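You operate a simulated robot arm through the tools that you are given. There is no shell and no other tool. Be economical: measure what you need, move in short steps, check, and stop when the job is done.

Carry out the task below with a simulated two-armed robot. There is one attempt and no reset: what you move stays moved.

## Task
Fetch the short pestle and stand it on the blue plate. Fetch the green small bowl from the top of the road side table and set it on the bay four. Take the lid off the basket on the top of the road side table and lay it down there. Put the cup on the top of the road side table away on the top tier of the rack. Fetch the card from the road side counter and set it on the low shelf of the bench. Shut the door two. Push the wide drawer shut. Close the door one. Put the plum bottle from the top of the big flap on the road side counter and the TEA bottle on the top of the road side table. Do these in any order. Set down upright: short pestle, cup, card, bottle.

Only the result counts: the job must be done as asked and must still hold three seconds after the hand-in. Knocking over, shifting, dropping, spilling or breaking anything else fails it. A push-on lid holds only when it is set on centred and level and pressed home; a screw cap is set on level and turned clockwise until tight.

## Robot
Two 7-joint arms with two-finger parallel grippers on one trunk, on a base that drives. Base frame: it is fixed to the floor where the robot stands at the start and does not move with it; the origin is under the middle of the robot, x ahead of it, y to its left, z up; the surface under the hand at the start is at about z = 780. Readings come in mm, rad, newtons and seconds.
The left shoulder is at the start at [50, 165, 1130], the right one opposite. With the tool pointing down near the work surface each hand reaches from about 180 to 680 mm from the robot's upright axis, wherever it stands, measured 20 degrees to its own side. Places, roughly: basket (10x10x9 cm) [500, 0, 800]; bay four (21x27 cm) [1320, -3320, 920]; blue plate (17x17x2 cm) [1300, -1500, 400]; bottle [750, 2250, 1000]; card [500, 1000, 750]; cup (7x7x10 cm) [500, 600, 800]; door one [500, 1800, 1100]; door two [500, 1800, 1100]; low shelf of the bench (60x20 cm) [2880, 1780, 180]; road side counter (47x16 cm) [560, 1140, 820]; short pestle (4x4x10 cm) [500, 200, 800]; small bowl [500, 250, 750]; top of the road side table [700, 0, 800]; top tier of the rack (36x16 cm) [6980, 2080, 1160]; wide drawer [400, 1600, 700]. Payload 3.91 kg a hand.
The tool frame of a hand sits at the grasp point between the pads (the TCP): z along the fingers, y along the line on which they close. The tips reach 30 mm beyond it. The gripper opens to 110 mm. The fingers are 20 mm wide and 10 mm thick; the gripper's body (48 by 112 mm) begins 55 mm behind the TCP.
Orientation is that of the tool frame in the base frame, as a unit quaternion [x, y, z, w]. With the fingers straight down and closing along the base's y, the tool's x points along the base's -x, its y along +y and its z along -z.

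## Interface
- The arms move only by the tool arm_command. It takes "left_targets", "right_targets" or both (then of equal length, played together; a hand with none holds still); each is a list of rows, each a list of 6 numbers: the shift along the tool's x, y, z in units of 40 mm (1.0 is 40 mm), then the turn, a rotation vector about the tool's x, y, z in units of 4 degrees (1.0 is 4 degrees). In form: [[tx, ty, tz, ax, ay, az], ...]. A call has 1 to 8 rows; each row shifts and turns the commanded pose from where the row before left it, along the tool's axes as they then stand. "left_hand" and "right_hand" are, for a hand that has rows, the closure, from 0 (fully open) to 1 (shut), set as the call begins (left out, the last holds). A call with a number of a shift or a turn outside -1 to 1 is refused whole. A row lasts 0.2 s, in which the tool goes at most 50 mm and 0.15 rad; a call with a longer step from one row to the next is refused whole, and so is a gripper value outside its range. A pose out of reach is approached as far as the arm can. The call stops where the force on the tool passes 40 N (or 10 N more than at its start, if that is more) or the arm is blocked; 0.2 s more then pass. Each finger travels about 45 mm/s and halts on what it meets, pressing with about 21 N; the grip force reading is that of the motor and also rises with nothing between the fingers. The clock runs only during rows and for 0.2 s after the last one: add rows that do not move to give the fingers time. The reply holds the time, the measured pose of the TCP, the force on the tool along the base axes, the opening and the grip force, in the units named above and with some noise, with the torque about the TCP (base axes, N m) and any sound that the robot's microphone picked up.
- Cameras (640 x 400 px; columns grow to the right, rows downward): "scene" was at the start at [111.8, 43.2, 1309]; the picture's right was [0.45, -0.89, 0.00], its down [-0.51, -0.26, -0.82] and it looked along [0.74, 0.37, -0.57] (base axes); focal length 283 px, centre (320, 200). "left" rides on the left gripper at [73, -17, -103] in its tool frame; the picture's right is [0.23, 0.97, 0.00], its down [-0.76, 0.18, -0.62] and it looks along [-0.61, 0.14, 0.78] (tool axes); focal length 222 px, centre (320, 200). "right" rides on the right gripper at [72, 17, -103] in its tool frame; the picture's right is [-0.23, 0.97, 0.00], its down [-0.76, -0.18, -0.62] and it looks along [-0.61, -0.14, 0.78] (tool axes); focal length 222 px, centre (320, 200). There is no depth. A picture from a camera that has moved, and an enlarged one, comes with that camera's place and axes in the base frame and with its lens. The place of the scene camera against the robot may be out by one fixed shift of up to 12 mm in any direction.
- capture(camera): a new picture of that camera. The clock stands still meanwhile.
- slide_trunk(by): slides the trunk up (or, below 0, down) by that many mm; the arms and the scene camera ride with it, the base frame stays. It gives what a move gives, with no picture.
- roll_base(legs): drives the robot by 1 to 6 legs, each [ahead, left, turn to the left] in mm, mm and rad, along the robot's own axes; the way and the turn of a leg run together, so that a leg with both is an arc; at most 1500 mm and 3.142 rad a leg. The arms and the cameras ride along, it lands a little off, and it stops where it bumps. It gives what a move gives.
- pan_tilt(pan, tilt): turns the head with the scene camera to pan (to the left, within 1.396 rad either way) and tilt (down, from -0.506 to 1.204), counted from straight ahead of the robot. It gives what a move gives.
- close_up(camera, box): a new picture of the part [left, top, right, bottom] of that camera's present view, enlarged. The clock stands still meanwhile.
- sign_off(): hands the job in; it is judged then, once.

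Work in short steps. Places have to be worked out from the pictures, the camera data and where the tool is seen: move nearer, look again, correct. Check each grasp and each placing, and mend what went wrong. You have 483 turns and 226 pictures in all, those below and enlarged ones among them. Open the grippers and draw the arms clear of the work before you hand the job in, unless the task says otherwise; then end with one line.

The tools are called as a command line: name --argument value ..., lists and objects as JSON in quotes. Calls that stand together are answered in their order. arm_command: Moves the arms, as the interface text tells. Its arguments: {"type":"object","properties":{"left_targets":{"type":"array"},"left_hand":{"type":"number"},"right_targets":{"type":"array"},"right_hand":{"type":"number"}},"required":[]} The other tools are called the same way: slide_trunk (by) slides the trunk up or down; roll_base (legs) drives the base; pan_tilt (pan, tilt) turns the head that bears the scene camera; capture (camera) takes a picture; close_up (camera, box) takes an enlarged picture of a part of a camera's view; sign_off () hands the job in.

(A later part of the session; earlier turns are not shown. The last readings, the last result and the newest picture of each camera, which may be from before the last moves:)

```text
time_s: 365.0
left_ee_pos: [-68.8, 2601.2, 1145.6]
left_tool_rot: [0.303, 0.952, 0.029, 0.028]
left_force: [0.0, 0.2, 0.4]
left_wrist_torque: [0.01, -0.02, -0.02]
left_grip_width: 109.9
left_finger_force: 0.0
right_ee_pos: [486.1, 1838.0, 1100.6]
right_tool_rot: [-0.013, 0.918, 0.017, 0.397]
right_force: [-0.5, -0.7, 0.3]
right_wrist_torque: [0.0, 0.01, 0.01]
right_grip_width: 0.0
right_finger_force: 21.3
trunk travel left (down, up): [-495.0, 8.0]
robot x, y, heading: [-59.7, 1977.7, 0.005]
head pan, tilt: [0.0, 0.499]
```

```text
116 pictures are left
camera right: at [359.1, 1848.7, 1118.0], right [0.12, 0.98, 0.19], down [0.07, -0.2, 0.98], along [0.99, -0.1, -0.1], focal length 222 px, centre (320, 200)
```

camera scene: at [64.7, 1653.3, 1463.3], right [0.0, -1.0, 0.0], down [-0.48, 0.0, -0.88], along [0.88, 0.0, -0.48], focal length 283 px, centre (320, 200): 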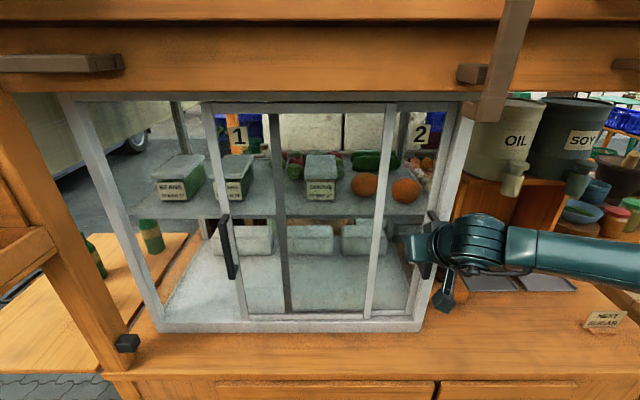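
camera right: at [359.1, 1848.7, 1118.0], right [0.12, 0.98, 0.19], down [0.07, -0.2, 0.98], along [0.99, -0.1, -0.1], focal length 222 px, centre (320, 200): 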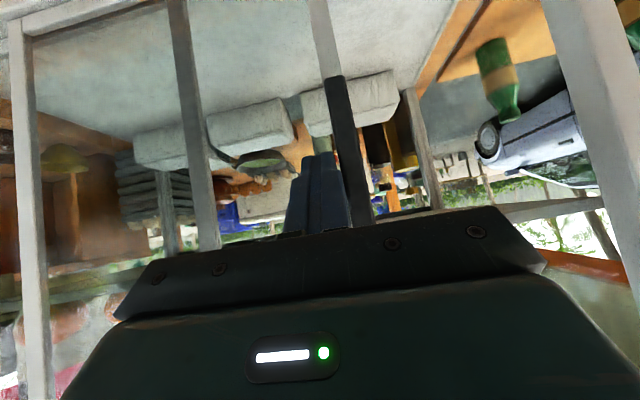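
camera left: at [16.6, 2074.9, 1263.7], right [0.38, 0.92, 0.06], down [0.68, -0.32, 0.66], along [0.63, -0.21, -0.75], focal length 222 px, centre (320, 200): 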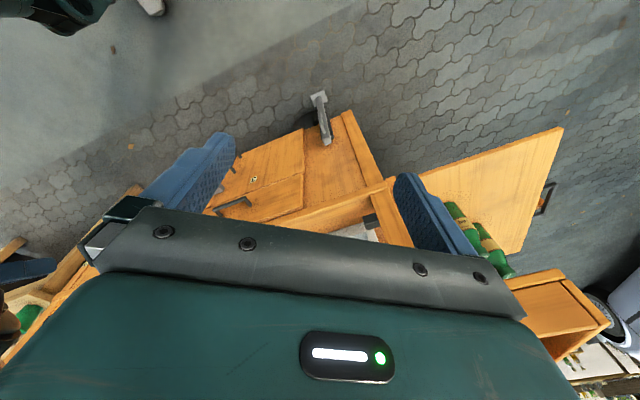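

Adjacent to the handle. Continue sweeping +y.

arm_command --right_targets '[[0, 0.4, 0, 0, 0, 0], [0, 0.4, 0, 0, 0, 0], [0, 0.4, 0, 0, 0, 0], [0, 0.4, 0, 0, 0, 0], [0, 0.4, 0, 0, 0, 0], [0, 0.4, 0, 0, 0, 0], [0, 0.4, 0, 0, 0, 0], [0, 0.4, 0, 0, 0, 0]]'

capture --camera "right"

capture --camera "scene"

```text
time_s: 366.8
left_ee_pos: [-69.1, 2601.5, 1145.4]
left_tool_rot: [0.303, 0.952, 0.029, 0.027]
left_force: [1.2, 0.1, 0.9]
left_wrist_torque: [-0.02, 0.0, 0.04]
left_grip_width: 110.0
left_finger_force: 0.0
right_ee_pos: [479.3, 1964.7, 1103.2]
right_tool_rot: [-0.013, 0.917, 0.018, 0.397]
right_force: [0.0, 0.0, -0.4]
right_wrist_torque: [0.01, -0.03, 0.02]
right_grip_width: 0.4
right_finger_force: 21.0
trunk travel left (down, up): [-495.0, 8.0]
robot x, y, heading: [-59.6, 1976.3, 0.006]
head pan, tilt: [0.0, 0.499]
```

```text
115 pictures are left
camera right: at [353.9, 1976.0, 1121.1], right [0.12, 0.98, 0.19], down [0.07, -0.2, 0.98], along [0.99, -0.1, -0.1], focal length 222 px, centre (320, 200)
```

right: 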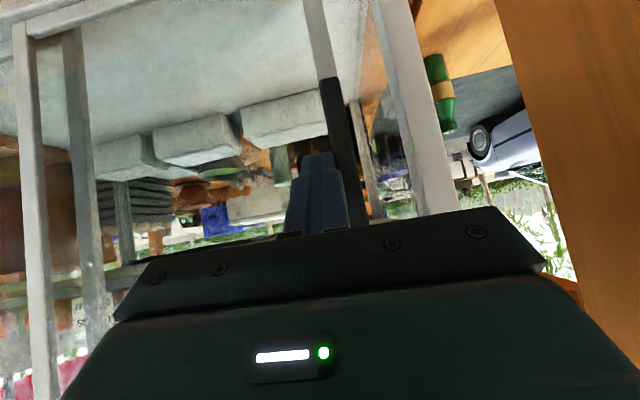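

```text
114 pictures are left
camera scene: at [63.5, 1981.5, 1463.4], right [0.01, -1.0, 0.0], down [-0.48, 0.0, -0.88], along [0.88, 0.0, -0.48], focal length 283 px, centre (320, 200)
```

scene: 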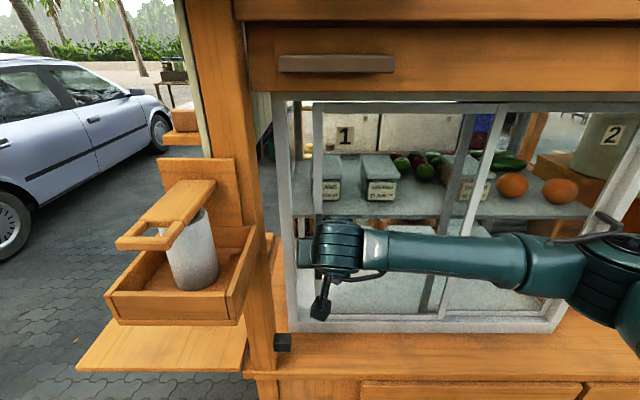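

Nearly closed; push to the stop.

arm_command --right_targets '[[-0.08, 0.3, 0.08, 0, 0, 0], [0, 0.3, 0, 0, 0, 0], [0, 0.3, 0, 0, 0, 0], [0, 0.3, 0, 0, 0, 0], [0, 0.3, 0, 0, 0, 0], [0, 0.3, 0, 0, 0, 0]]'

capture --camera "scene"

```text
time_s: 368.0
left_ee_pos: [-68.3, 2600.7, 1145.8]
left_tool_rot: [0.304, 0.952, 0.029, 0.029]
left_force: [0.5, 0.0, -1.0]
left_wrist_torque: [-0.04, 0.0, 0.04]
left_grip_width: 110.0
left_finger_force: 0.0
right_ee_pos: [484.8, 2007.9, 1104.1]
right_tool_rot: [0.0, 0.918, 0.0, 0.396]
right_force: [-8.9, -17.2, 4.0]
right_wrist_torque: [-0.36, 0.12, -0.24]
right_grip_width: 0.0
right_finger_force: 20.9
trunk travel left (down, up): [-495.0, 8.0]
robot x, y, heading: [-60.4, 1974.0, 0.002]
head pan, tilt: [0.0, 0.499]
stopped in row 6 (right hand): the force on the tool passed its limit at 46 N (the readings are from after the stop); the commanded pose is now the measured one
```

```text
113 pictures are left
camera scene: at [61.2, 1979.8, 1463.7], right [0.0, -1.0, 0.0], down [-0.48, 0.0, -0.88], along [0.88, 0.0, -0.48], focal length 283 px, centre (320, 200)
```

scene: 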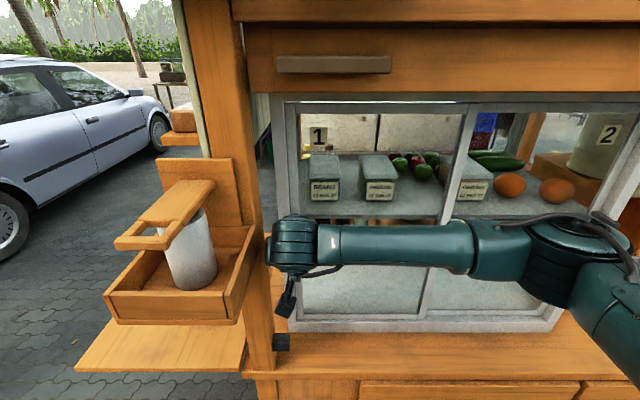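

Both doors shut. Retract and look at the flap with the bottles.

arm_command --right_targets '[[0, -0.3, 0, 0, 0, 0], [0.685, 0, -0.729, 0, 0, 0], [0.685, 0, -0.729, 0, 0, 0], [0.685, 0, -0.729, 0, 0, 0], [0.685, 0, -0.729, 0, 0, 0], [0.685, 0, -0.729, 0, 0, 0]]'

roll_base --legs '[[-250, 0, 0]]'

pan_tilt --pan 0.15 --tilt 0.4

capture --camera "scene"

```text
time_s: 369.4
left_ee_pos: [-67.2, 2601.0, 1145.2]
left_tool_rot: [0.304, 0.952, 0.029, 0.028]
left_force: [0.8, 0.3, -0.1]
left_wrist_torque: [-0.02, 0.0, 0.01]
left_grip_width: 110.0
left_finger_force: 0.0
right_ee_pos: [284.8, 1999.4, 1104.5]
right_tool_rot: [-0.004, 0.918, 0.005, 0.396]
right_force: [-1.4, -0.6, -0.7]
right_wrist_torque: [0.0, 0.02, 0.01]
right_grip_width: 0.0
right_finger_force: 20.8
trunk travel left (down, up): [-495.0, 8.0]
robot x, y, heading: [-57.8, 1978.6, 0.001]
head pan, tilt: [0.0, 0.499]
```

```text
time_s: 371.2
left_ee_pos: [-316.4, 2600.0, 1145.7]
left_tool_rot: [0.306, 0.951, 0.03, 0.028]
left_force: [0.4, 0.2, 0.2]
left_wrist_torque: [0.03, 0.01, -0.03]
left_grip_width: 109.8
left_finger_force: 0.1
right_ee_pos: [33.0, 1997.0, 1103.3]
right_tool_rot: [-0.002, 0.918, 0.005, 0.396]
right_force: [1.2, 0.0, 0.7]
right_wrist_torque: [0.02, 0.04, -0.02]
right_grip_width: 0.1
right_finger_force: 20.8
trunk travel left (down, up): [-495.0, 8.0]
robot x, y, heading: [-315.8, 1976.4, -0.005]
head pan, tilt: [0.0, 0.499]
```

```text
time_s: 371.9
left_ee_pos: [-315.9, 2599.4, 1146.2]
left_tool_rot: [0.306, 0.951, 0.03, 0.028]
left_force: [-0.1, 0.4, -0.9]
left_wrist_torque: [0.04, -0.01, -0.03]
left_grip_width: 110.2
left_finger_force: 0.0
right_ee_pos: [32.8, 1998.0, 1103.0]
right_tool_rot: [-0.003, 0.918, 0.005, 0.396]
right_force: [0.3, -0.4, 0.9]
right_wrist_torque: [-0.02, 0.0, -0.03]
right_grip_width: 0.0
right_finger_force: 20.9
trunk travel left (down, up): [-495.0, 8.0]
robot x, y, heading: [-311.5, 1979.3, -0.006]
head pan, tilt: [0.15, 0.4]
```

```text
112 pictures are left
camera scene: at [-187.2, 1993.2, 1472.5], right [0.15, -0.99, 0.0], down [-0.39, -0.06, -0.92], along [0.91, 0.14, -0.39], focal length 283 px, centre (320, 200)
```

scene: 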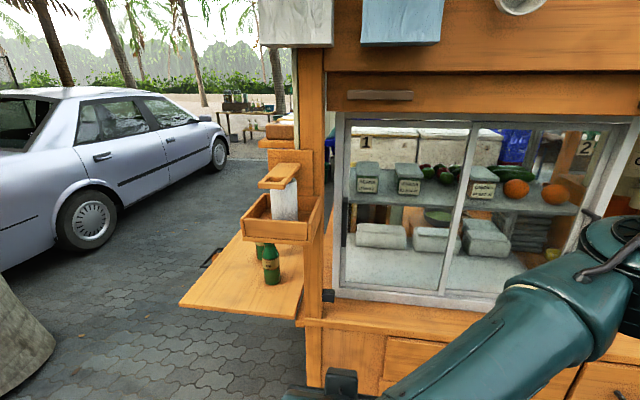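

Drive left in front of the flap.

roll_base --legs '[[0, 400, 0.005], [150, 0, 0]]'

pan_tilt --pan 0.0 --tilt 0.5

capture --camera "scene"

```text
time_s: 376.9
left_ee_pos: [-175.1, 3003.4, 1145.0]
left_tool_rot: [0.302, 0.953, 0.03, 0.027]
left_force: [0.2, -0.4, -0.1]
left_wrist_torque: [-0.06, -0.02, -0.05]
left_grip_width: 110.2
left_finger_force: 0.1
right_ee_pos: [183.0, 2401.5, 1103.2]
right_tool_rot: [-0.007, 0.918, 0.007, 0.395]
right_force: [-0.1, 0.4, 0.2]
right_wrist_torque: [0.03, -0.02, 0.0]
right_grip_width: 0.1
right_finger_force: 20.6
trunk travel left (down, up): [-495.0, 8.0]
robot x, y, heading: [-164.0, 2378.7, 0.007]
head pan, tilt: [0.15, 0.4]
```

```text
time_s: 377.6
left_ee_pos: [-174.1, 3002.3, 1145.4]
left_tool_rot: [0.301, 0.953, 0.029, 0.027]
left_force: [0.5, 0.1, 0.0]
left_wrist_torque: [0.02, 0.02, 0.02]
left_grip_width: 109.9
left_finger_force: 0.0
right_ee_pos: [180.7, 2402.2, 1104.1]
right_tool_rot: [-0.007, 0.918, 0.007, 0.396]
right_force: [1.1, -0.8, 0.0]
right_wrist_torque: [-0.02, -0.01, 0.04]
right_grip_width: 0.0
right_finger_force: 21.2
trunk travel left (down, up): [-495.0, 8.0]
robot x, y, heading: [-167.2, 2377.3, 0.005]
head pan, tilt: [0.0, 0.499]
```

```text
111 pictures are left
camera scene: at [-40.7, 2382.4, 1463.4], right [0.01, -1.0, 0.0], down [-0.48, 0.0, -0.88], along [0.88, 0.01, -0.48], focal length 283 px, centre (320, 200)
```

scene: 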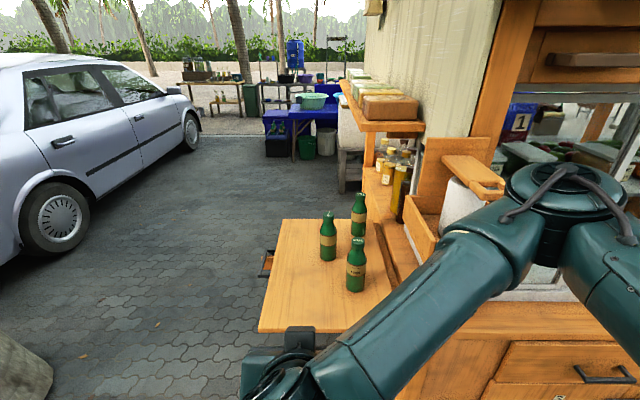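

close_up --camera "scene" --box '[290, 190, 410, 310]'

close_up --camera "scene" --box '[340, 60, 460, 240]'

```text
3.33 times, centred on (350, 250) of scene
camera zoom: at [-40.7, 2382.4, 1463.4], right [0.01, -1.0, 0.0], down [-0.48, 0.0, -0.88], along [0.88, 0.01, -0.48], focal length 944 px, centre (220, 33)
```

zoom: 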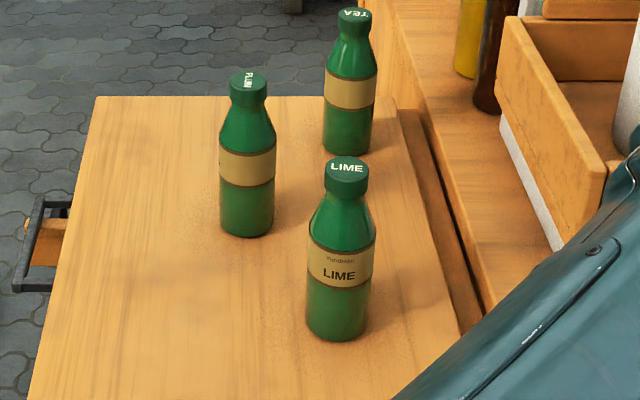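

```text
2.22 times, centred on (400, 150) of scene
camera zoom: at [-40.7, 2382.4, 1463.4], right [0.01, -1.0, 0.0], down [-0.48, 0.0, -0.88], along [0.88, 0.01, -0.48], focal length 629 px, centre (142, 311)
```

zoom: 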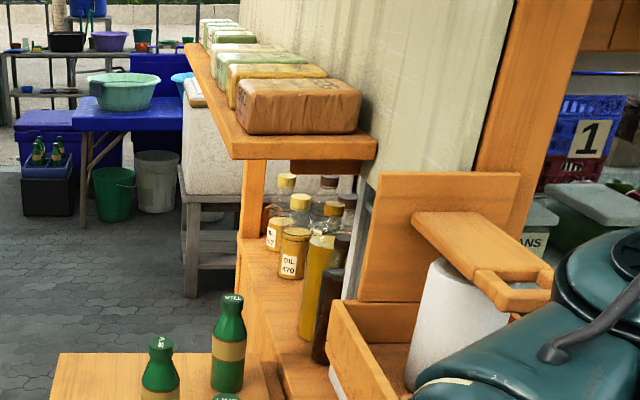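

The caps read LIME (front right), PLUM (left, ≈(722, 2363)) and TEA (rear, ≈(871, 2243)). I approach PLUM from its left at an angle to stay clear of LIME.

roll_base --legs '[[0, 255, 0], [300, 0, 0], [0, 0, -0.355]]'

capture --camera "right"

capture --camera "scene"

```text
time_s: 383.2
left_ee_pos: [345.2, 3220.9, 1144.9]
left_tool_rot: [0.464, 0.885, 0.025, 0.033]
left_force: [-0.3, 0.6, 0.1]
left_wrist_torque: [0.0, -0.01, 0.04]
left_grip_width: 110.0
left_finger_force: 0.1
right_ee_pos: [470.9, 2534.4, 1103.2]
right_tool_rot: [0.155, 0.905, -0.063, 0.391]
right_force: [0.9, 0.4, -0.4]
right_wrist_torque: [0.0, -0.02, 0.01]
right_grip_width: 0.0
right_finger_force: 21.1
trunk travel left (down, up): [-495.0, 8.0]
robot x, y, heading: [135.3, 2631.1, -0.35]
head pan, tilt: [0.0, 0.499]
```

```text
108 pictures are left
camera right: at [356.6, 2590.9, 1121.0], right [0.47, 0.87, 0.17], down [0.01, -0.2, 0.98], along [0.88, -0.46, -0.1], focal length 222 px, centre (320, 200)
```

right: 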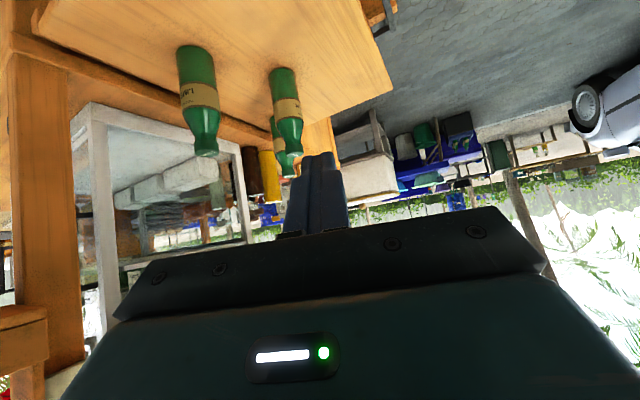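

```text
107 pictures are left
camera scene: at [254.3, 2594.0, 1463.4], right [-0.34, -0.94, 0.0], down [-0.45, 0.16, -0.88], along [0.83, -0.3, -0.48], focal length 283 px, centre (320, 200)
```

scene: 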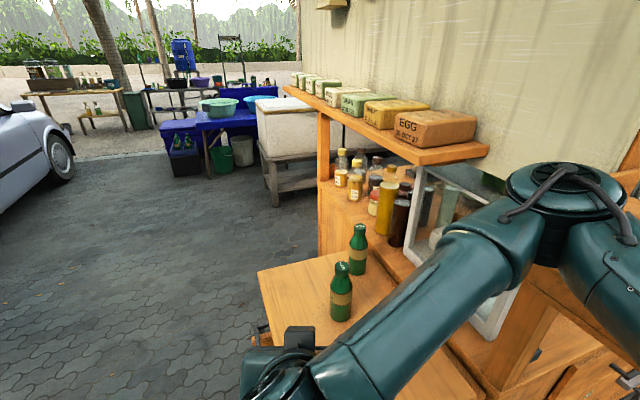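

PLUM is at about (718, 2366). Move to a pregrasp along the tool axis with the fingers open.

arm_command --right_targets '[[-0.097, -0.283, 0.896, 0, 0, 0], [-0.097, -0.283, 0.896, 0, 0, 0], [-0.097, -0.283, 0.896, 0, 0, 0], [-0.097, -0.283, 0.896, 0, 0, 0], [-0.097, -0.283, 0.896, 0, 0, 0], [-0.097, -0.283, 0.896, 0, 0, 0], [-0.097, -0.283, 0.896, 0, 0, 0]]' --right_hand 0.22

capture --camera "right"

```text
time_s: 385.0
left_ee_pos: [340.5, 3231.2, 1138.7]
left_tool_rot: [0.462, 0.886, 0.02, 0.036]
left_force: [0.2, -0.4, 0.0]
left_wrist_torque: [-0.02, -0.02, -0.01]
left_grip_width: 109.8
left_finger_force: 0.1
right_ee_pos: [652.6, 2401.0, 985.7]
right_tool_rot: [0.148, 0.893, -0.068, 0.42]
right_force: [0.6, 0.1, -0.2]
right_wrist_torque: [0.0, -0.01, -0.01]
right_grip_width: 85.6
right_finger_force: 0.1
trunk travel left (down, up): [-495.0, 8.0]
robot x, y, heading: [140.5, 2631.9, -0.342]
head pan, tilt: [0.0, 0.499]
stopped in row 7 (right hand): the arm was blocked; the commanded pose is now the measured one
```

```text
106 pictures are left
camera right: at [537.3, 2457.5, 994.5], right [0.45, 0.88, 0.18], down [-0.05, -0.17, 0.98], along [0.89, -0.45, -0.03], focal length 222 px, centre (320, 200)
```

right: 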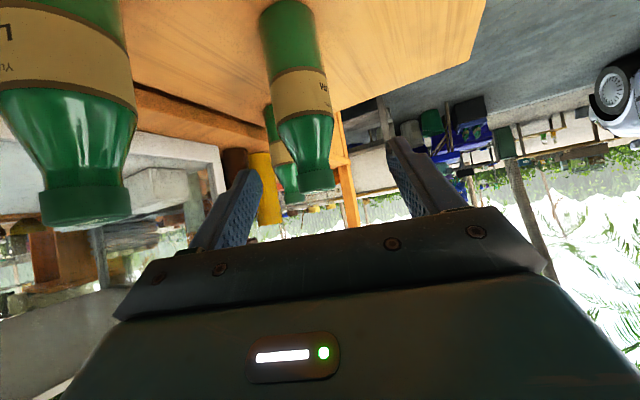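

The right elbow is against the cart's post/holder. I back off and will approach from the left side facing −y instead.

arm_command --right_targets '[[0.1, 0.28, -0.9, 0, 0, 0], [0.1, 0.28, -0.9, 0, 0, 0], [0.1, 0.28, -0.9, 0, 0, 0], [0.1, 0.28, -0.9, 0, 0, 0], [0.1, 0.28, -0.9, 0, 0, 0], [0.1, 0.28, -0.9, 0, 0, 0]]'

pan_tilt --pan -0.4 --tilt 0.5

capture --camera "scene"

```text
time_s: 386.4
left_ee_pos: [343.7, 3221.2, 1145.2]
left_tool_rot: [0.465, 0.885, 0.024, 0.033]
left_force: [0.0, 0.6, -0.8]
left_wrist_torque: [0.0, 0.02, -0.01]
left_grip_width: 110.0
left_finger_force: 0.0
right_ee_pos: [501.4, 2514.9, 1099.9]
right_tool_rot: [0.152, 0.897, -0.066, 0.411]
right_force: [0.1, -0.2, 0.7]
right_wrist_torque: [-0.02, 0.02, 0.02]
right_grip_width: 85.8
right_finger_force: 0.1
trunk travel left (down, up): [-495.0, 8.0]
robot x, y, heading: [144.5, 2628.5, -0.344]
head pan, tilt: [0.0, 0.499]
```

```text
time_s: 387.3
left_ee_pos: [344.0, 3220.7, 1145.9]
left_tool_rot: [0.463, 0.885, 0.024, 0.033]
left_force: [0.2, -0.6, -0.2]
left_wrist_torque: [-0.03, -0.02, 0.03]
left_grip_width: 109.9
left_finger_force: 0.1
right_ee_pos: [501.1, 2513.3, 1098.9]
right_tool_rot: [0.153, 0.897, -0.065, 0.41]
right_force: [-1.2, 0.0, 0.2]
right_wrist_torque: [-0.02, 0.01, 0.02]
right_grip_width: 85.8
right_finger_force: 0.1
trunk travel left (down, up): [-495.0, 8.0]
robot x, y, heading: [138.2, 2630.6, -0.346]
head pan, tilt: [-0.4, 0.499]
```

```text
105 pictures are left
camera scene: at [236.6, 2563.6, 1463.4], right [-0.68, -0.74, 0.0], down [-0.35, 0.32, -0.88], along [0.65, -0.59, -0.48], focal length 283 px, centre (320, 200)
```

scene: 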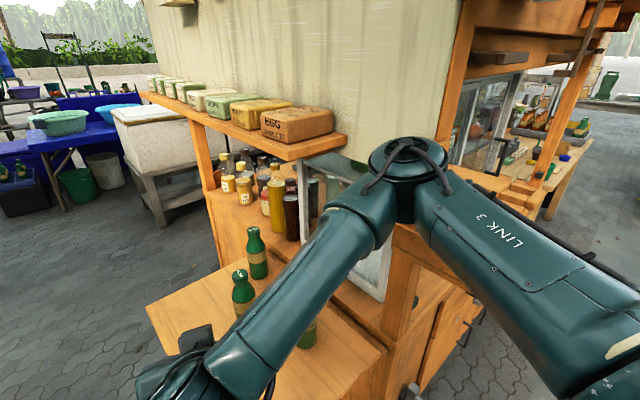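

roll_base --legs '[[-100, 0, 0], [0, 420, 0], [0, 0, -1.225], [0, 530, 0]]'

pan_tilt --pan 0.0 --tilt 0.55

capture --camera "scene"

capture --camera "right"

```text
time_s: 400.0
left_ee_pos: [1342.0, 3069.1, 1145.7]
left_tool_rot: [0.887, 0.459, 0.001, 0.04]
left_force: [1.1, -0.2, 0.0]
left_wrist_torque: [0.0, -0.02, 0.0]
left_grip_width: 110.1
left_finger_force: 0.0
right_ee_pos: [732.0, 2677.7, 1099.7]
right_tool_rot: [0.639, 0.648, -0.288, 0.299]
right_force: [-0.6, 0.5, 0.5]
right_wrist_torque: [-0.01, 0.01, 0.03]
right_grip_width: 85.7
right_finger_force: 0.0
trunk travel left (down, up): [-495.0, 8.0]
robot x, y, heading: [717.2, 3062.8, -1.565]
head pan, tilt: [-0.4, 0.499]
```

```text
time_s: 400.9
left_ee_pos: [1342.1, 3068.4, 1144.7]
left_tool_rot: [0.887, 0.46, 0.001, 0.041]
left_force: [0.5, 0.1, 0.1]
left_wrist_torque: [0.03, 0.01, 0.0]
left_grip_width: 110.0
left_finger_force: 0.0
right_ee_pos: [731.4, 2677.8, 1098.4]
right_tool_rot: [0.64, 0.647, -0.288, 0.298]
right_force: [0.7, -0.3, 0.2]
right_wrist_torque: [0.01, -0.01, -0.01]
right_grip_width: 85.8
right_finger_force: 0.0
trunk travel left (down, up): [-495.0, 8.0]
robot x, y, heading: [716.5, 3060.7, -1.563]
head pan, tilt: [0.0, 0.55]
```

```text
104 pictures are left
camera scene: at [721.7, 2944.0, 1458.8], right [-1.0, -0.01, 0.0], down [0.0, 0.52, -0.85], along [0.0, -0.85, -0.52], focal length 283 px, centre (320, 200)
```

scene: 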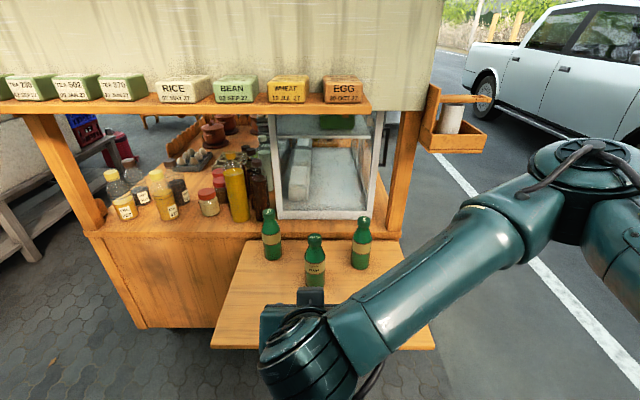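

```text
103 pictures are left
camera right: at [744.9, 2803.0, 1110.8], right [0.97, -0.13, 0.18], down [-0.19, -0.03, 0.98], along [-0.12, -0.99, -0.06], focal length 222 px, centre (320, 200)
```

right: 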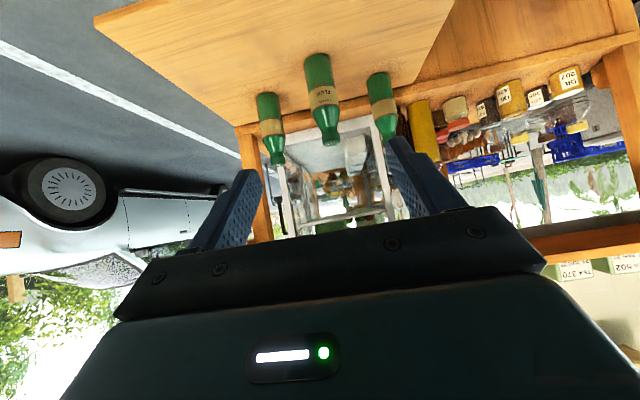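

Great view; PLUM is in front at about (736, 2375). Go to the pregrasp.

arm_command --right_targets '[[-0.0875, 0.015, 0.93, 0, 0, 0], [-0.0875, 0.015, 0.93, 0, 0, 0], [-0.0875, 0.015, 0.93, 0, 0, 0], [-0.0875, 0.015, 0.93, 0, 0, 0], [-0.0875, 0.015, 0.93, 0, 0, 0], [-0.0875, 0.015, 0.93, 0, 0, 0], [-0.0875, 0.015, 0.93, 0, 0, 0]]'

capture --camera "right"

```text
time_s: 402.5
left_ee_pos: [1341.1, 3068.2, 1145.0]
left_tool_rot: [0.887, 0.459, 0.001, 0.04]
left_force: [0.3, 0.0, 0.0]
left_wrist_torque: [0.02, 0.01, 0.02]
left_grip_width: 110.0
left_finger_force: 0.1
right_ee_pos: [740.6, 2464.6, 946.3]
right_tool_rot: [0.638, 0.648, -0.288, 0.299]
right_force: [-0.7, -0.6, -0.5]
right_wrist_torque: [-0.02, 0.01, 0.02]
right_grip_width: 85.4
right_finger_force: 0.0
trunk travel left (down, up): [-495.0, 8.0]
robot x, y, heading: [718.2, 3056.9, -1.566]
head pan, tilt: [0.0, 0.55]
```

```text
102 pictures are left
camera right: at [752.9, 2589.0, 958.4], right [0.97, -0.13, 0.18], down [-0.18, -0.03, 0.98], along [-0.12, -0.99, -0.06], focal length 222 px, centre (320, 200)
```

right: 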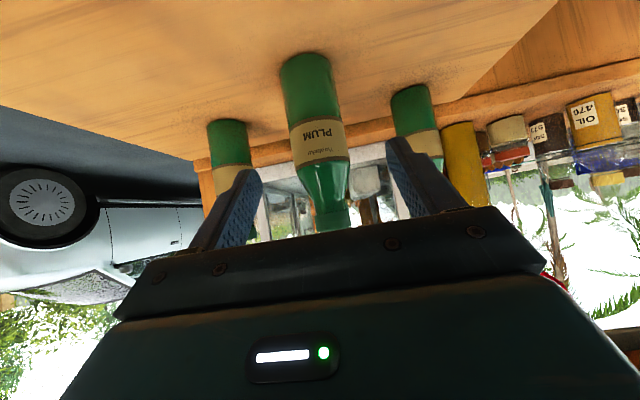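

Aligned. Advance 103 mm and close.

arm_command --right_targets '[[0.1, 0, 0.8, 0, 0, 0], [0, 0, 0.8, 0, 0, 0], [0, 0, 0.6, 0, 0, 0], [0, 0, 0.38, 0, 0, 0]]'

arm_command --right_targets '[[0, 0, 0, 0, 0, 0], [0, 0, 0, 0, 0, 0], [0, 0, 0, 0, 0, 0], [0, 0, 0, 0, 0, 0]]' --right_hand 1.0

capture --camera "right"

```text
time_s: 403.5
left_ee_pos: [1341.4, 3067.4, 1145.5]
left_tool_rot: [0.887, 0.46, 0.002, 0.04]
left_force: [0.1, 0.1, -0.9]
left_wrist_torque: [0.02, 0.02, 0.02]
left_grip_width: 109.9
left_finger_force: 0.0
right_ee_pos: [742.3, 2390.6, 875.5]
right_tool_rot: [0.639, 0.648, -0.288, 0.299]
right_force: [-0.1, 0.3, -0.7]
right_wrist_torque: [-0.03, 0.05, -0.01]
right_grip_width: 85.4
right_finger_force: 0.1
trunk travel left (down, up): [-495.0, 8.0]
robot x, y, heading: [716.7, 3058.6, -1.57]
head pan, tilt: [0.0, 0.55]
```

```text
time_s: 404.5
left_ee_pos: [1341.6, 3068.9, 1145.1]
left_tool_rot: [0.887, 0.459, 0.001, 0.04]
left_force: [0.8, 0.2, 0.1]
left_wrist_torque: [-0.04, 0.0, -0.02]
left_grip_width: 109.9
left_finger_force: 0.1
right_ee_pos: [741.4, 2389.8, 876.6]
right_tool_rot: [0.639, 0.648, -0.288, 0.298]
right_force: [-0.6, 0.4, -1.4]
right_wrist_torque: [0.03, 0.01, -0.02]
right_grip_width: 56.1
right_finger_force: 21.0
trunk travel left (down, up): [-495.0, 8.0]
robot x, y, heading: [717.8, 3062.4, -1.569]
head pan, tilt: [0.0, 0.55]
```

```text
101 pictures are left
camera right: at [755.2, 2515.1, 888.0], right [0.97, -0.13, 0.18], down [-0.19, -0.03, 0.98], along [-0.12, -0.99, -0.06], focal length 222 px, centre (320, 200)
```

right: 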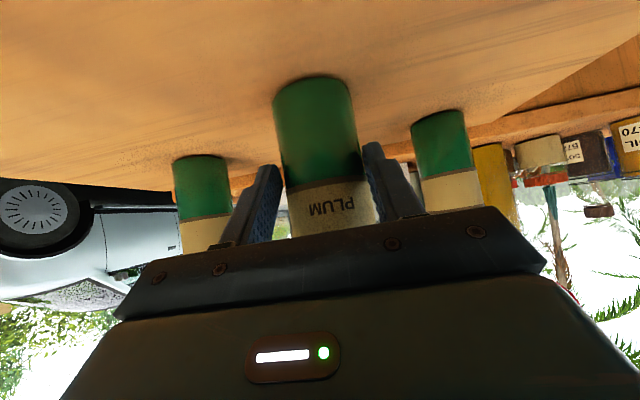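

Gripped (56 mm). Lift straight up and retract.

arm_command --right_targets '[[-0.377, 0, -0.329, 0, 0, 0], [-0.754, 0, -0.657, 0, 0, 0], [-0.754, 0, -0.657, 0, 0, 0], [-0.754, 0, -0.657, 0, 0, 0], [-0.754, 0, -0.657, 0, 0, 0], [0.6, 0, -0.7, 0, 0, 0], [0.6, 0, -0.7, 0, 0, 0], [0.6, 0, -0.7, 0, 0, 0]]'

capture --camera "scene"

```text
time_s: 406.3
left_ee_pos: [1342.9, 3068.3, 1145.8]
left_tool_rot: [0.887, 0.459, 0.001, 0.041]
left_force: [0.4, 0.1, 0.5]
left_wrist_torque: [-0.01, -0.04, 0.0]
left_grip_width: 109.5
left_finger_force: 0.2
right_ee_pos: [739.2, 2501.4, 1056.6]
right_tool_rot: [0.639, 0.647, -0.289, 0.299]
right_force: [-0.1, -0.5, -3.3]
right_wrist_torque: [0.12, -0.02, 0.03]
right_grip_width: 56.2
right_finger_force: 20.6
trunk travel left (down, up): [-495.0, 8.0]
robot x, y, heading: [718.4, 3061.9, -1.564]
head pan, tilt: [0.0, 0.55]
```

```text
100 pictures are left
camera scene: at [721.8, 2944.1, 1458.8], right [-1.0, -0.01, 0.0], down [0.0, 0.52, -0.85], along [0.01, -0.85, -0.52], focal length 283 px, centre (320, 200)
```

scene: 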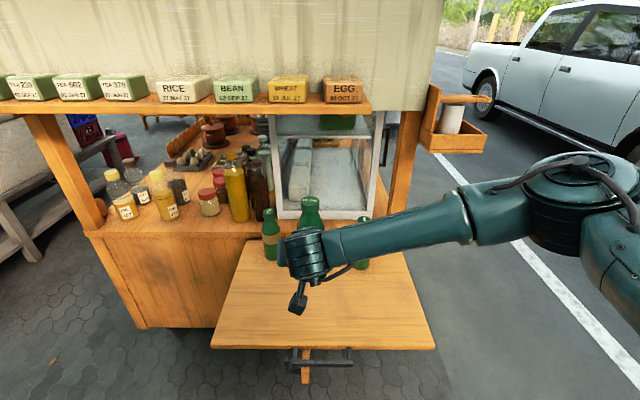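

Drive around to the cart's front, to the counter at y≈1200.

roll_base --legs '[[-100, 0, 0], [0, -1010, 0], [0, 0, 1.565], [0, -1400, 0], [0, -520, 0]]'

pan_tilt --pan -0.1 --tilt 0.55

capture --camera "scene"

```text
time_s: 436.6
left_ee_pos: [-318.0, 1871.5, 1145.3]
left_tool_rot: [0.316, 0.948, 0.029, 0.028]
left_force: [0.5, 0.2, -0.9]
left_wrist_torque: [0.01, 0.02, -0.02]
left_grip_width: 109.8
left_finger_force: 0.2
right_ee_pos: [235.5, 1252.6, 1056.6]
right_tool_rot: [0.006, 0.909, 0.003, 0.416]
right_force: [0.8, 0.2, 0.2]
right_wrist_torque: [0.03, 0.03, 0.0]
right_grip_width: 0.0
right_finger_force: 20.8
trunk travel left (down, up): [-495.0, 8.0]
robot x, y, heading: [-325.9, 1246.4, -0.02]
head pan, tilt: [0.0, 0.55]
```

```text
time_s: 437.3
left_ee_pos: [-318.1, 1871.6, 1146.8]
left_tool_rot: [0.315, 0.948, 0.029, 0.028]
left_force: [-0.2, 0.0, -0.5]
left_wrist_torque: [0.01, -0.04, 0.02]
left_grip_width: 110.1
left_finger_force: 0.0
right_ee_pos: [234.5, 1252.9, 1056.3]
right_tool_rot: [0.006, 0.91, 0.002, 0.415]
right_force: [0.2, -0.1, 0.0]
right_wrist_torque: [-0.04, -0.05, -0.02]
right_grip_width: 0.0
right_finger_force: 21.2
trunk travel left (down, up): [-495.0, 8.0]
robot x, y, heading: [-324.5, 1246.0, -0.022]
head pan, tilt: [-0.099, 0.55]
```

```text
99 pictures are left
camera scene: at [-202.9, 1238.2, 1458.8], right [-0.12, -0.99, 0.0], down [-0.52, 0.06, -0.85], along [0.85, -0.1, -0.52], focal length 283 px, centre (320, 200)
```

scene: 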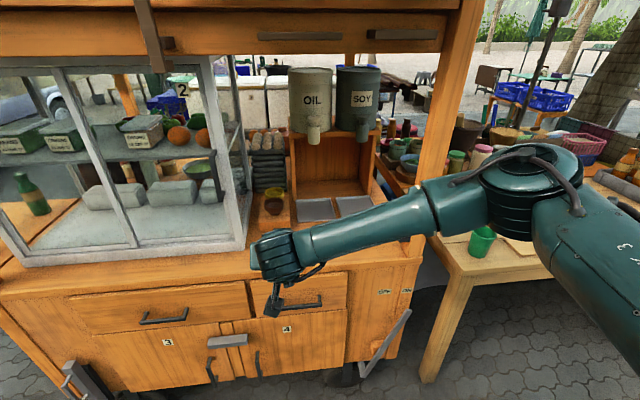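

The bottle is no longer in the hand — it must have slipped during the drive. Look for it along the route.

pan_tilt --pan 1.35 --tilt 0.5

capture --camera "scene"

```text
time_s: 438.9
left_ee_pos: [-316.6, 1871.0, 1144.5]
left_tool_rot: [0.316, 0.948, 0.029, 0.028]
left_force: [0.0, 0.1, 0.4]
left_wrist_torque: [0.02, 0.05, 0.01]
left_grip_width: 110.2
left_finger_force: 0.1
right_ee_pos: [234.4, 1252.7, 1057.4]
right_tool_rot: [0.006, 0.91, 0.002, 0.415]
right_force: [-0.2, 0.6, 0.6]
right_wrist_torque: [-0.02, -0.02, -0.01]
right_grip_width: 0.2
right_finger_force: 21.4
trunk travel left (down, up): [-495.0, 8.0]
robot x, y, heading: [-322.9, 1245.8, -0.023]
head pan, tilt: [1.349, 0.499]
```

```text
98 pictures are left
camera scene: at [-270.2, 1337.2, 1463.4], right [0.97, -0.24, 0.0], down [-0.12, -0.46, -0.88], along [0.21, 0.85, -0.48], focal length 283 px, centre (320, 200)
```

scene: 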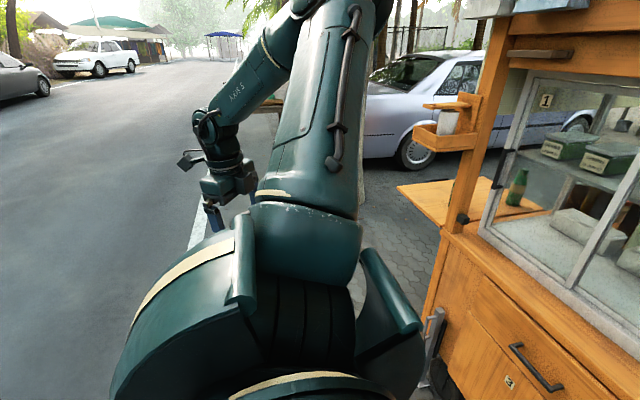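

roll_base --legs '[[0, 1100, 0.02]]'

pan_tilt --pan 0.6 --tilt 0.6

capture --camera "scene"

```text
time_s: 448.9
left_ee_pos: [-364.9, 2978.8, 1145.0]
left_tool_rot: [0.286, 0.957, 0.03, 0.026]
left_force: [-0.3, 0.1, -0.2]
left_wrist_torque: [-0.03, -0.02, -0.02]
left_grip_width: 110.0
left_finger_force: 0.1
right_ee_pos: [224.1, 2396.3, 1056.9]
right_tool_rot: [-0.021, 0.91, 0.014, 0.415]
right_force: [0.3, 0.1, 0.7]
right_wrist_torque: [-0.03, -0.02, 0.03]
right_grip_width: 0.0
right_finger_force: 21.2
trunk travel left (down, up): [-495.0, 8.0]
robot x, y, heading: [-334.9, 2356.2, 0.041]
head pan, tilt: [1.349, 0.499]
```

```text
time_s: 450.0
left_ee_pos: [-364.5, 2979.0, 1145.4]
left_tool_rot: [0.287, 0.957, 0.029, 0.027]
left_force: [0.3, 0.0, 0.0]
left_wrist_torque: [-0.02, 0.01, 0.01]
left_grip_width: 109.9
left_finger_force: 0.1
right_ee_pos: [222.3, 2395.9, 1056.6]
right_tool_rot: [-0.021, 0.91, 0.014, 0.415]
right_force: [-1.0, 0.3, -0.2]
right_wrist_torque: [0.0, 0.02, 0.02]
right_grip_width: 0.0
right_finger_force: 21.0
trunk travel left (down, up): [-495.0, 8.0]
robot x, y, heading: [-335.6, 2356.2, 0.038]
head pan, tilt: [0.6, 0.6]
```

```text
97 pictures are left
camera scene: at [-231.2, 2412.4, 1454.3], right [0.6, -0.8, 0.0], down [-0.45, -0.34, -0.83], along [0.66, 0.49, -0.56], focal length 283 px, centre (320, 200)
```

scene: 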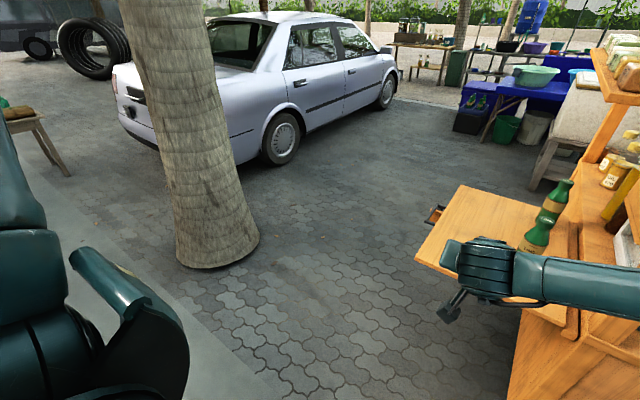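

pan_tilt --pan 1.2 --tilt 0.85

capture --camera "scene"

pan_tilt --pan 0.2 --tilt 0.95

capture --camera "scene"

```text
time_s: 451.0
left_ee_pos: [-363.9, 2979.2, 1146.1]
left_tool_rot: [0.287, 0.957, 0.03, 0.027]
left_force: [-0.7, -0.8, -0.4]
left_wrist_torque: [0.01, 0.01, -0.02]
left_grip_width: 110.1
left_finger_force: 0.1
right_ee_pos: [222.8, 2394.5, 1056.5]
right_tool_rot: [-0.021, 0.91, 0.014, 0.415]
right_force: [-0.2, 1.1, -0.9]
right_wrist_torque: [-0.01, 0.01, -0.03]
right_grip_width: 0.0
right_finger_force: 21.1
trunk travel left (down, up): [-495.0, 8.0]
robot x, y, heading: [-336.3, 2355.5, 0.04]
head pan, tilt: [1.201, 0.85]
```

```text
96 pictures are left
camera scene: at [-276.6, 2433.5, 1433.4], right [0.95, -0.33, 0.0], down [-0.24, -0.71, -0.66], along [0.22, 0.62, -0.75], focal length 283 px, centre (320, 200)
```

scene: 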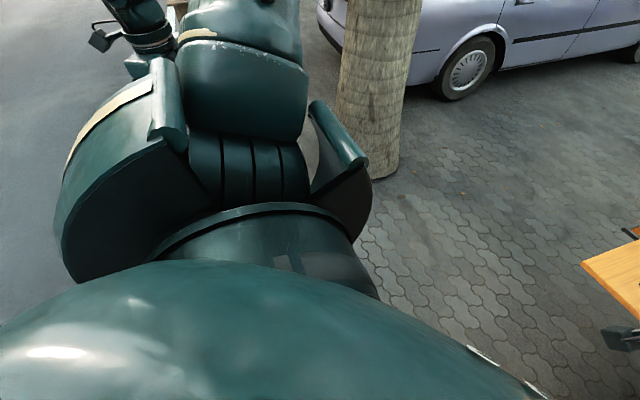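

```text
time_s: 452.2
left_ee_pos: [-362.5, 2978.6, 1145.9]
left_tool_rot: [0.287, 0.957, 0.03, 0.027]
left_force: [-0.4, -0.2, 0.4]
left_wrist_torque: [0.0, 0.03, -0.02]
left_grip_width: 109.9
left_finger_force: 0.0
right_ee_pos: [221.8, 2394.7, 1057.6]
right_tool_rot: [-0.021, 0.91, 0.014, 0.415]
right_force: [-0.7, 1.3, -0.3]
right_wrist_torque: [0.02, 0.0, 0.0]
right_grip_width: 0.0
right_finger_force: 20.7
trunk travel left (down, up): [-495.0, 8.0]
robot x, y, heading: [-334.2, 2353.9, 0.035]
head pan, tilt: [0.201, 0.949]
```

```text
95 pictures are left
camera scene: at [-231.5, 2376.9, 1425.9], right [0.24, -0.97, 0.0], down [-0.79, -0.19, -0.58], along [0.57, 0.14, -0.81], focal length 283 px, centre (320, 200)
```

scene: 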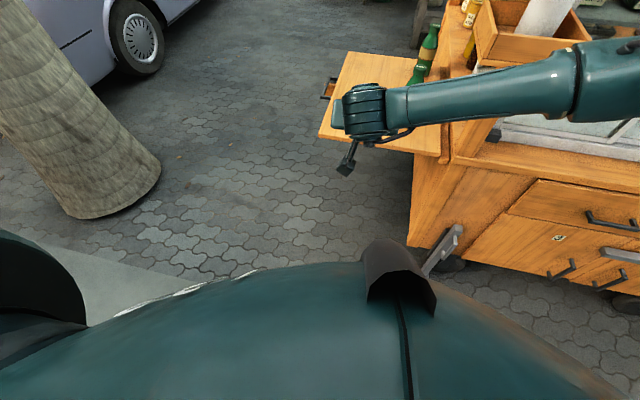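

Not visible yet. I look at the area near (0, 2900) from farther away.

roll_base --legs '[[0, -700, -0.035]]'

pan_tilt --pan 1.0 --tilt 0.6

capture --camera "scene"

capture --camera "left"

```text
time_s: 458.9
left_ee_pos: [-324.2, 2270.3, 1145.0]
left_tool_rot: [0.308, 0.951, 0.029, 0.028]
left_force: [-0.3, 0.2, 0.8]
left_wrist_torque: [-0.03, 0.01, 0.03]
left_grip_width: 110.1
left_finger_force: 0.0
right_ee_pos: [237.1, 1661.9, 1057.1]
right_tool_rot: [-0.001, 0.91, 0.005, 0.416]
right_force: [0.4, -0.4, -0.2]
right_wrist_torque: [-0.01, 0.01, 0.01]
right_grip_width: 0.1
right_finger_force: 20.8
trunk travel left (down, up): [-495.0, 8.0]
robot x, y, heading: [-322.1, 1646.1, -0.004]
head pan, tilt: [0.201, 0.949]
```

```text
time_s: 460.0
left_ee_pos: [-325.9, 2269.7, 1144.8]
left_tool_rot: [0.307, 0.951, 0.03, 0.027]
left_force: [0.0, -0.1, 0.4]
left_wrist_torque: [-0.01, 0.02, 0.01]
left_grip_width: 110.1
left_finger_force: 0.1
right_ee_pos: [236.6, 1661.7, 1056.6]
right_tool_rot: [-0.001, 0.91, 0.006, 0.415]
right_force: [-0.2, -0.4, -1.2]
right_wrist_torque: [-0.02, -0.01, 0.03]
right_grip_width: 0.1
right_finger_force: 21.2
trunk travel left (down, up): [-495.0, 8.0]
robot x, y, heading: [-319.3, 1642.3, -0.008]
head pan, tilt: [1.0, 0.6]
```

```text
94 pictures are left
camera scene: at [-241.9, 1723.9, 1454.2], right [0.84, -0.55, 0.0], down [-0.31, -0.47, -0.82], along [0.45, 0.69, -0.57], focal length 283 px, centre (320, 200)
```

scene: 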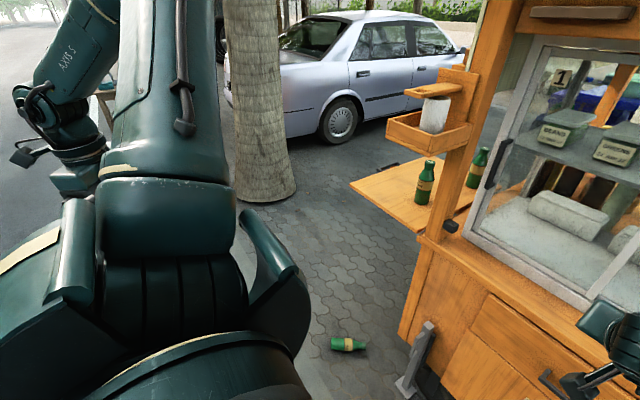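

```text
93 pictures are left
camera left: at [-401.2, 2297.0, 1245.8], right [0.38, 0.92, 0.06], down [0.68, -0.33, 0.66], along [0.63, -0.21, -0.75], focal length 222 px, centre (320, 200)
```

left: 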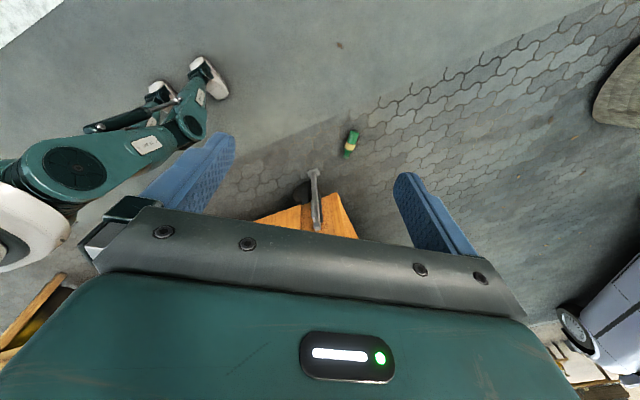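

Found: the PLUM bottle lies intact on the ground, base ≈(235, 2355), cap ≈(369, 2238). I'll pick it up from the floor: unpitch the hand, and position facing along the bottle's axis.

arm_command --right_targets '[[0, 0, 0, 0, 1, 0], [0, 0, 0, 0, 1, 0], [0, 0, 0, 0, 1, 0], [0, 0, 0, 0, 1, 0], [0, 0, 0, 0, 1, 0], [0, 0, 0, 0, 1, 0], [0, 0, 0, 0, 1, 0], [0, 0, 0, 0, 1, 0]]' --right_hand 0.1

arm_command --right_targets '[[0, 0, 0, 0, 1, 0], [0, 0, 0, 0, 1, 0], [0, 0, 0, 0, 1, 0], [0, 0, 0, 0, 1, 0], [0.8, 0, 0, 0, 0.25, 0], [0.8, 0, 0, 0, 0, 0], [0.8, -0.5, 0, 0, 0, 0]]'

roll_base --legs '[[-150, 0, 0], [0, 1040, 0], [0, 0, -0.78]]'

```text
time_s: 461.8
left_ee_pos: [-325.2, 2270.2, 1145.5]
left_tool_rot: [0.307, 0.951, 0.03, 0.029]
left_force: [0.7, -0.6, -0.2]
left_wrist_torque: [0.02, 0.01, -0.02]
left_grip_width: 109.8
left_finger_force: 0.1
right_ee_pos: [235.9, 1663.1, 1057.1]
right_tool_rot: [-0.003, 0.989, 0.005, 0.148]
right_force: [-0.7, -0.7, 0.5]
right_wrist_torque: [0.02, -0.05, -0.04]
right_grip_width: 99.2
right_finger_force: 0.1
trunk travel left (down, up): [-495.0, 8.0]
robot x, y, heading: [-326.2, 1649.6, -0.008]
head pan, tilt: [1.0, 0.6]
```

```text
time_s: 463.4
left_ee_pos: [-326.4, 2270.6, 1146.4]
left_tool_rot: [0.307, 0.951, 0.03, 0.028]
left_force: [-0.1, 0.0, -1.2]
left_wrist_torque: [-0.01, 0.0, -0.01]
left_grip_width: 110.1
left_finger_force: 0.0
right_ee_pos: [140.0, 1639.0, 1055.9]
right_tool_rot: [-0.003, 1.0, 0.006, 0.001]
right_force: [-0.7, -0.2, 0.4]
right_wrist_torque: [0.02, -0.05, 0.01]
right_grip_width: 99.0
right_finger_force: 0.0
trunk travel left (down, up): [-495.0, 8.0]
robot x, y, heading: [-326.6, 1647.6, -0.006]
head pan, tilt: [1.0, 0.6]
```

```text
time_s: 475.8
left_ee_pos: [-22.5, 3118.9, 1146.0]
left_tool_rot: [0.65, 0.759, 0.017, 0.037]
left_force: [-0.1, 0.2, 0.9]
left_wrist_torque: [0.02, -0.01, 0.01]
left_grip_width: 110.1
left_finger_force: 0.0
right_ee_pos: [-146.1, 2347.1, 1055.4]
right_tool_rot: [0.383, 0.924, 0.004, 0.003]
right_force: [0.1, 1.4, 0.1]
right_wrist_torque: [0.01, -0.03, 0.0]
right_grip_width: 98.8
right_finger_force: 0.2
trunk travel left (down, up): [-495.0, 8.0]
robot x, y, heading: [-466.2, 2682.3, -0.796]
head pan, tilt: [1.0, 0.6]
```

roll_base --legs '[[0, 333, 0], [250, 0, 0]]'

slide_trunk --by -300

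pan_tilt --pan -0.1 --tilt 0.9

capture --camera "scene"

capture --camera "right"

```text
time_s: 480.8
left_ee_pos: [390.0, 3181.2, 1146.3]
left_tool_rot: [0.649, 0.759, 0.017, 0.037]
left_force: [0.6, 0.4, 0.5]
left_wrist_torque: [-0.02, 0.02, -0.03]
left_grip_width: 109.9
left_finger_force: 0.0
right_ee_pos: [269.6, 2408.3, 1056.6]
right_tool_rot: [0.381, 0.924, 0.004, 0.001]
right_force: [-0.3, 0.3, 0.3]
right_wrist_torque: [-0.01, 0.0, -0.01]
right_grip_width: 99.1
right_finger_force: 0.0
trunk travel left (down, up): [-495.0, 8.0]
robot x, y, heading: [-49.6, 2738.5, -0.795]
head pan, tilt: [1.0, 0.6]
```

```text
time_s: 483.8
left_ee_pos: [390.2, 3181.4, 845.8]
left_tool_rot: [0.65, 0.759, 0.016, 0.037]
left_force: [0.6, -0.5, -0.4]
left_wrist_torque: [-0.01, 0.02, 0.03]
left_grip_width: 109.9
left_finger_force: 0.1
right_ee_pos: [269.4, 2407.3, 756.9]
right_tool_rot: [0.382, 0.924, 0.004, 0.002]
right_force: [-1.0, -0.4, 0.4]
right_wrist_torque: [0.0, -0.01, 0.0]
right_grip_width: 99.0
right_finger_force: 0.0
trunk travel left (down, up): [-195.0, 308.0]
robot x, y, heading: [-52.9, 2739.6, -0.796]
head pan, tilt: [1.0, 0.6]
```

```text
time_s: 485.1
left_ee_pos: [388.8, 3182.5, 845.9]
left_tool_rot: [0.65, 0.759, 0.017, 0.038]
left_force: [-0.6, -0.4, 0.2]
left_wrist_torque: [0.02, 0.0, -0.03]
left_grip_width: 109.9
left_finger_force: 0.0
right_ee_pos: [269.4, 2408.0, 756.3]
right_tool_rot: [0.382, 0.924, 0.003, 0.002]
right_force: [-0.1, -0.4, -0.2]
right_wrist_torque: [0.0, 0.04, -0.03]
right_grip_width: 99.1
right_finger_force: 0.0
trunk travel left (down, up): [-195.0, 308.0]
robot x, y, heading: [-51.8, 2739.2, -0.795]
head pan, tilt: [-0.099, 0.901]
```

```text
92 pictures are left
camera scene: at [19.2, 2664.4, 1129.5], right [-0.78, -0.63, 0.0], down [-0.49, 0.61, -0.62], along [0.39, -0.48, -0.78], focal length 283 px, centre (320, 200)
```

scene: 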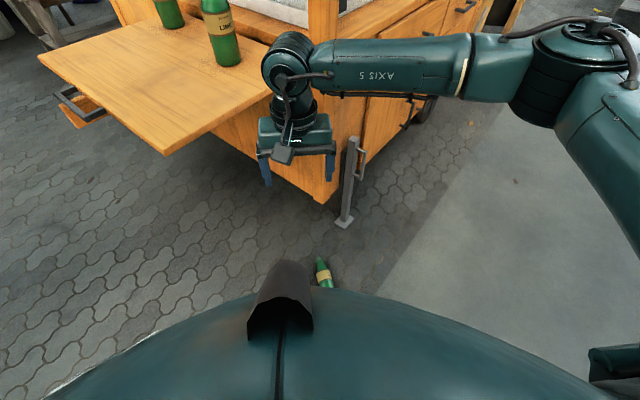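

```text
91 pictures are left
camera right: at [227.9, 2469.3, 858.9], right [0.85, 0.53, 0.01], down [0.41, -0.67, 0.62], along [0.34, -0.52, -0.78], focal length 222 px, centre (320, 200)
```

right: 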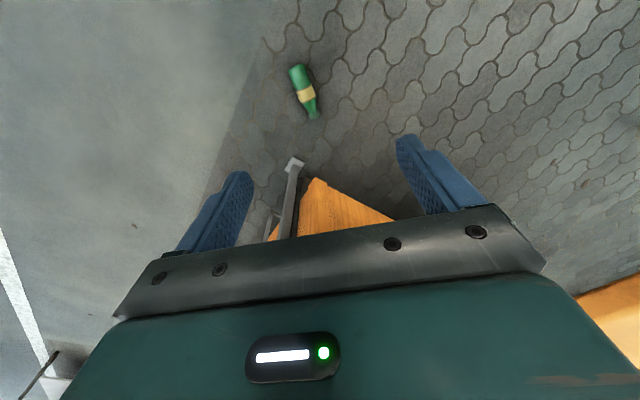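

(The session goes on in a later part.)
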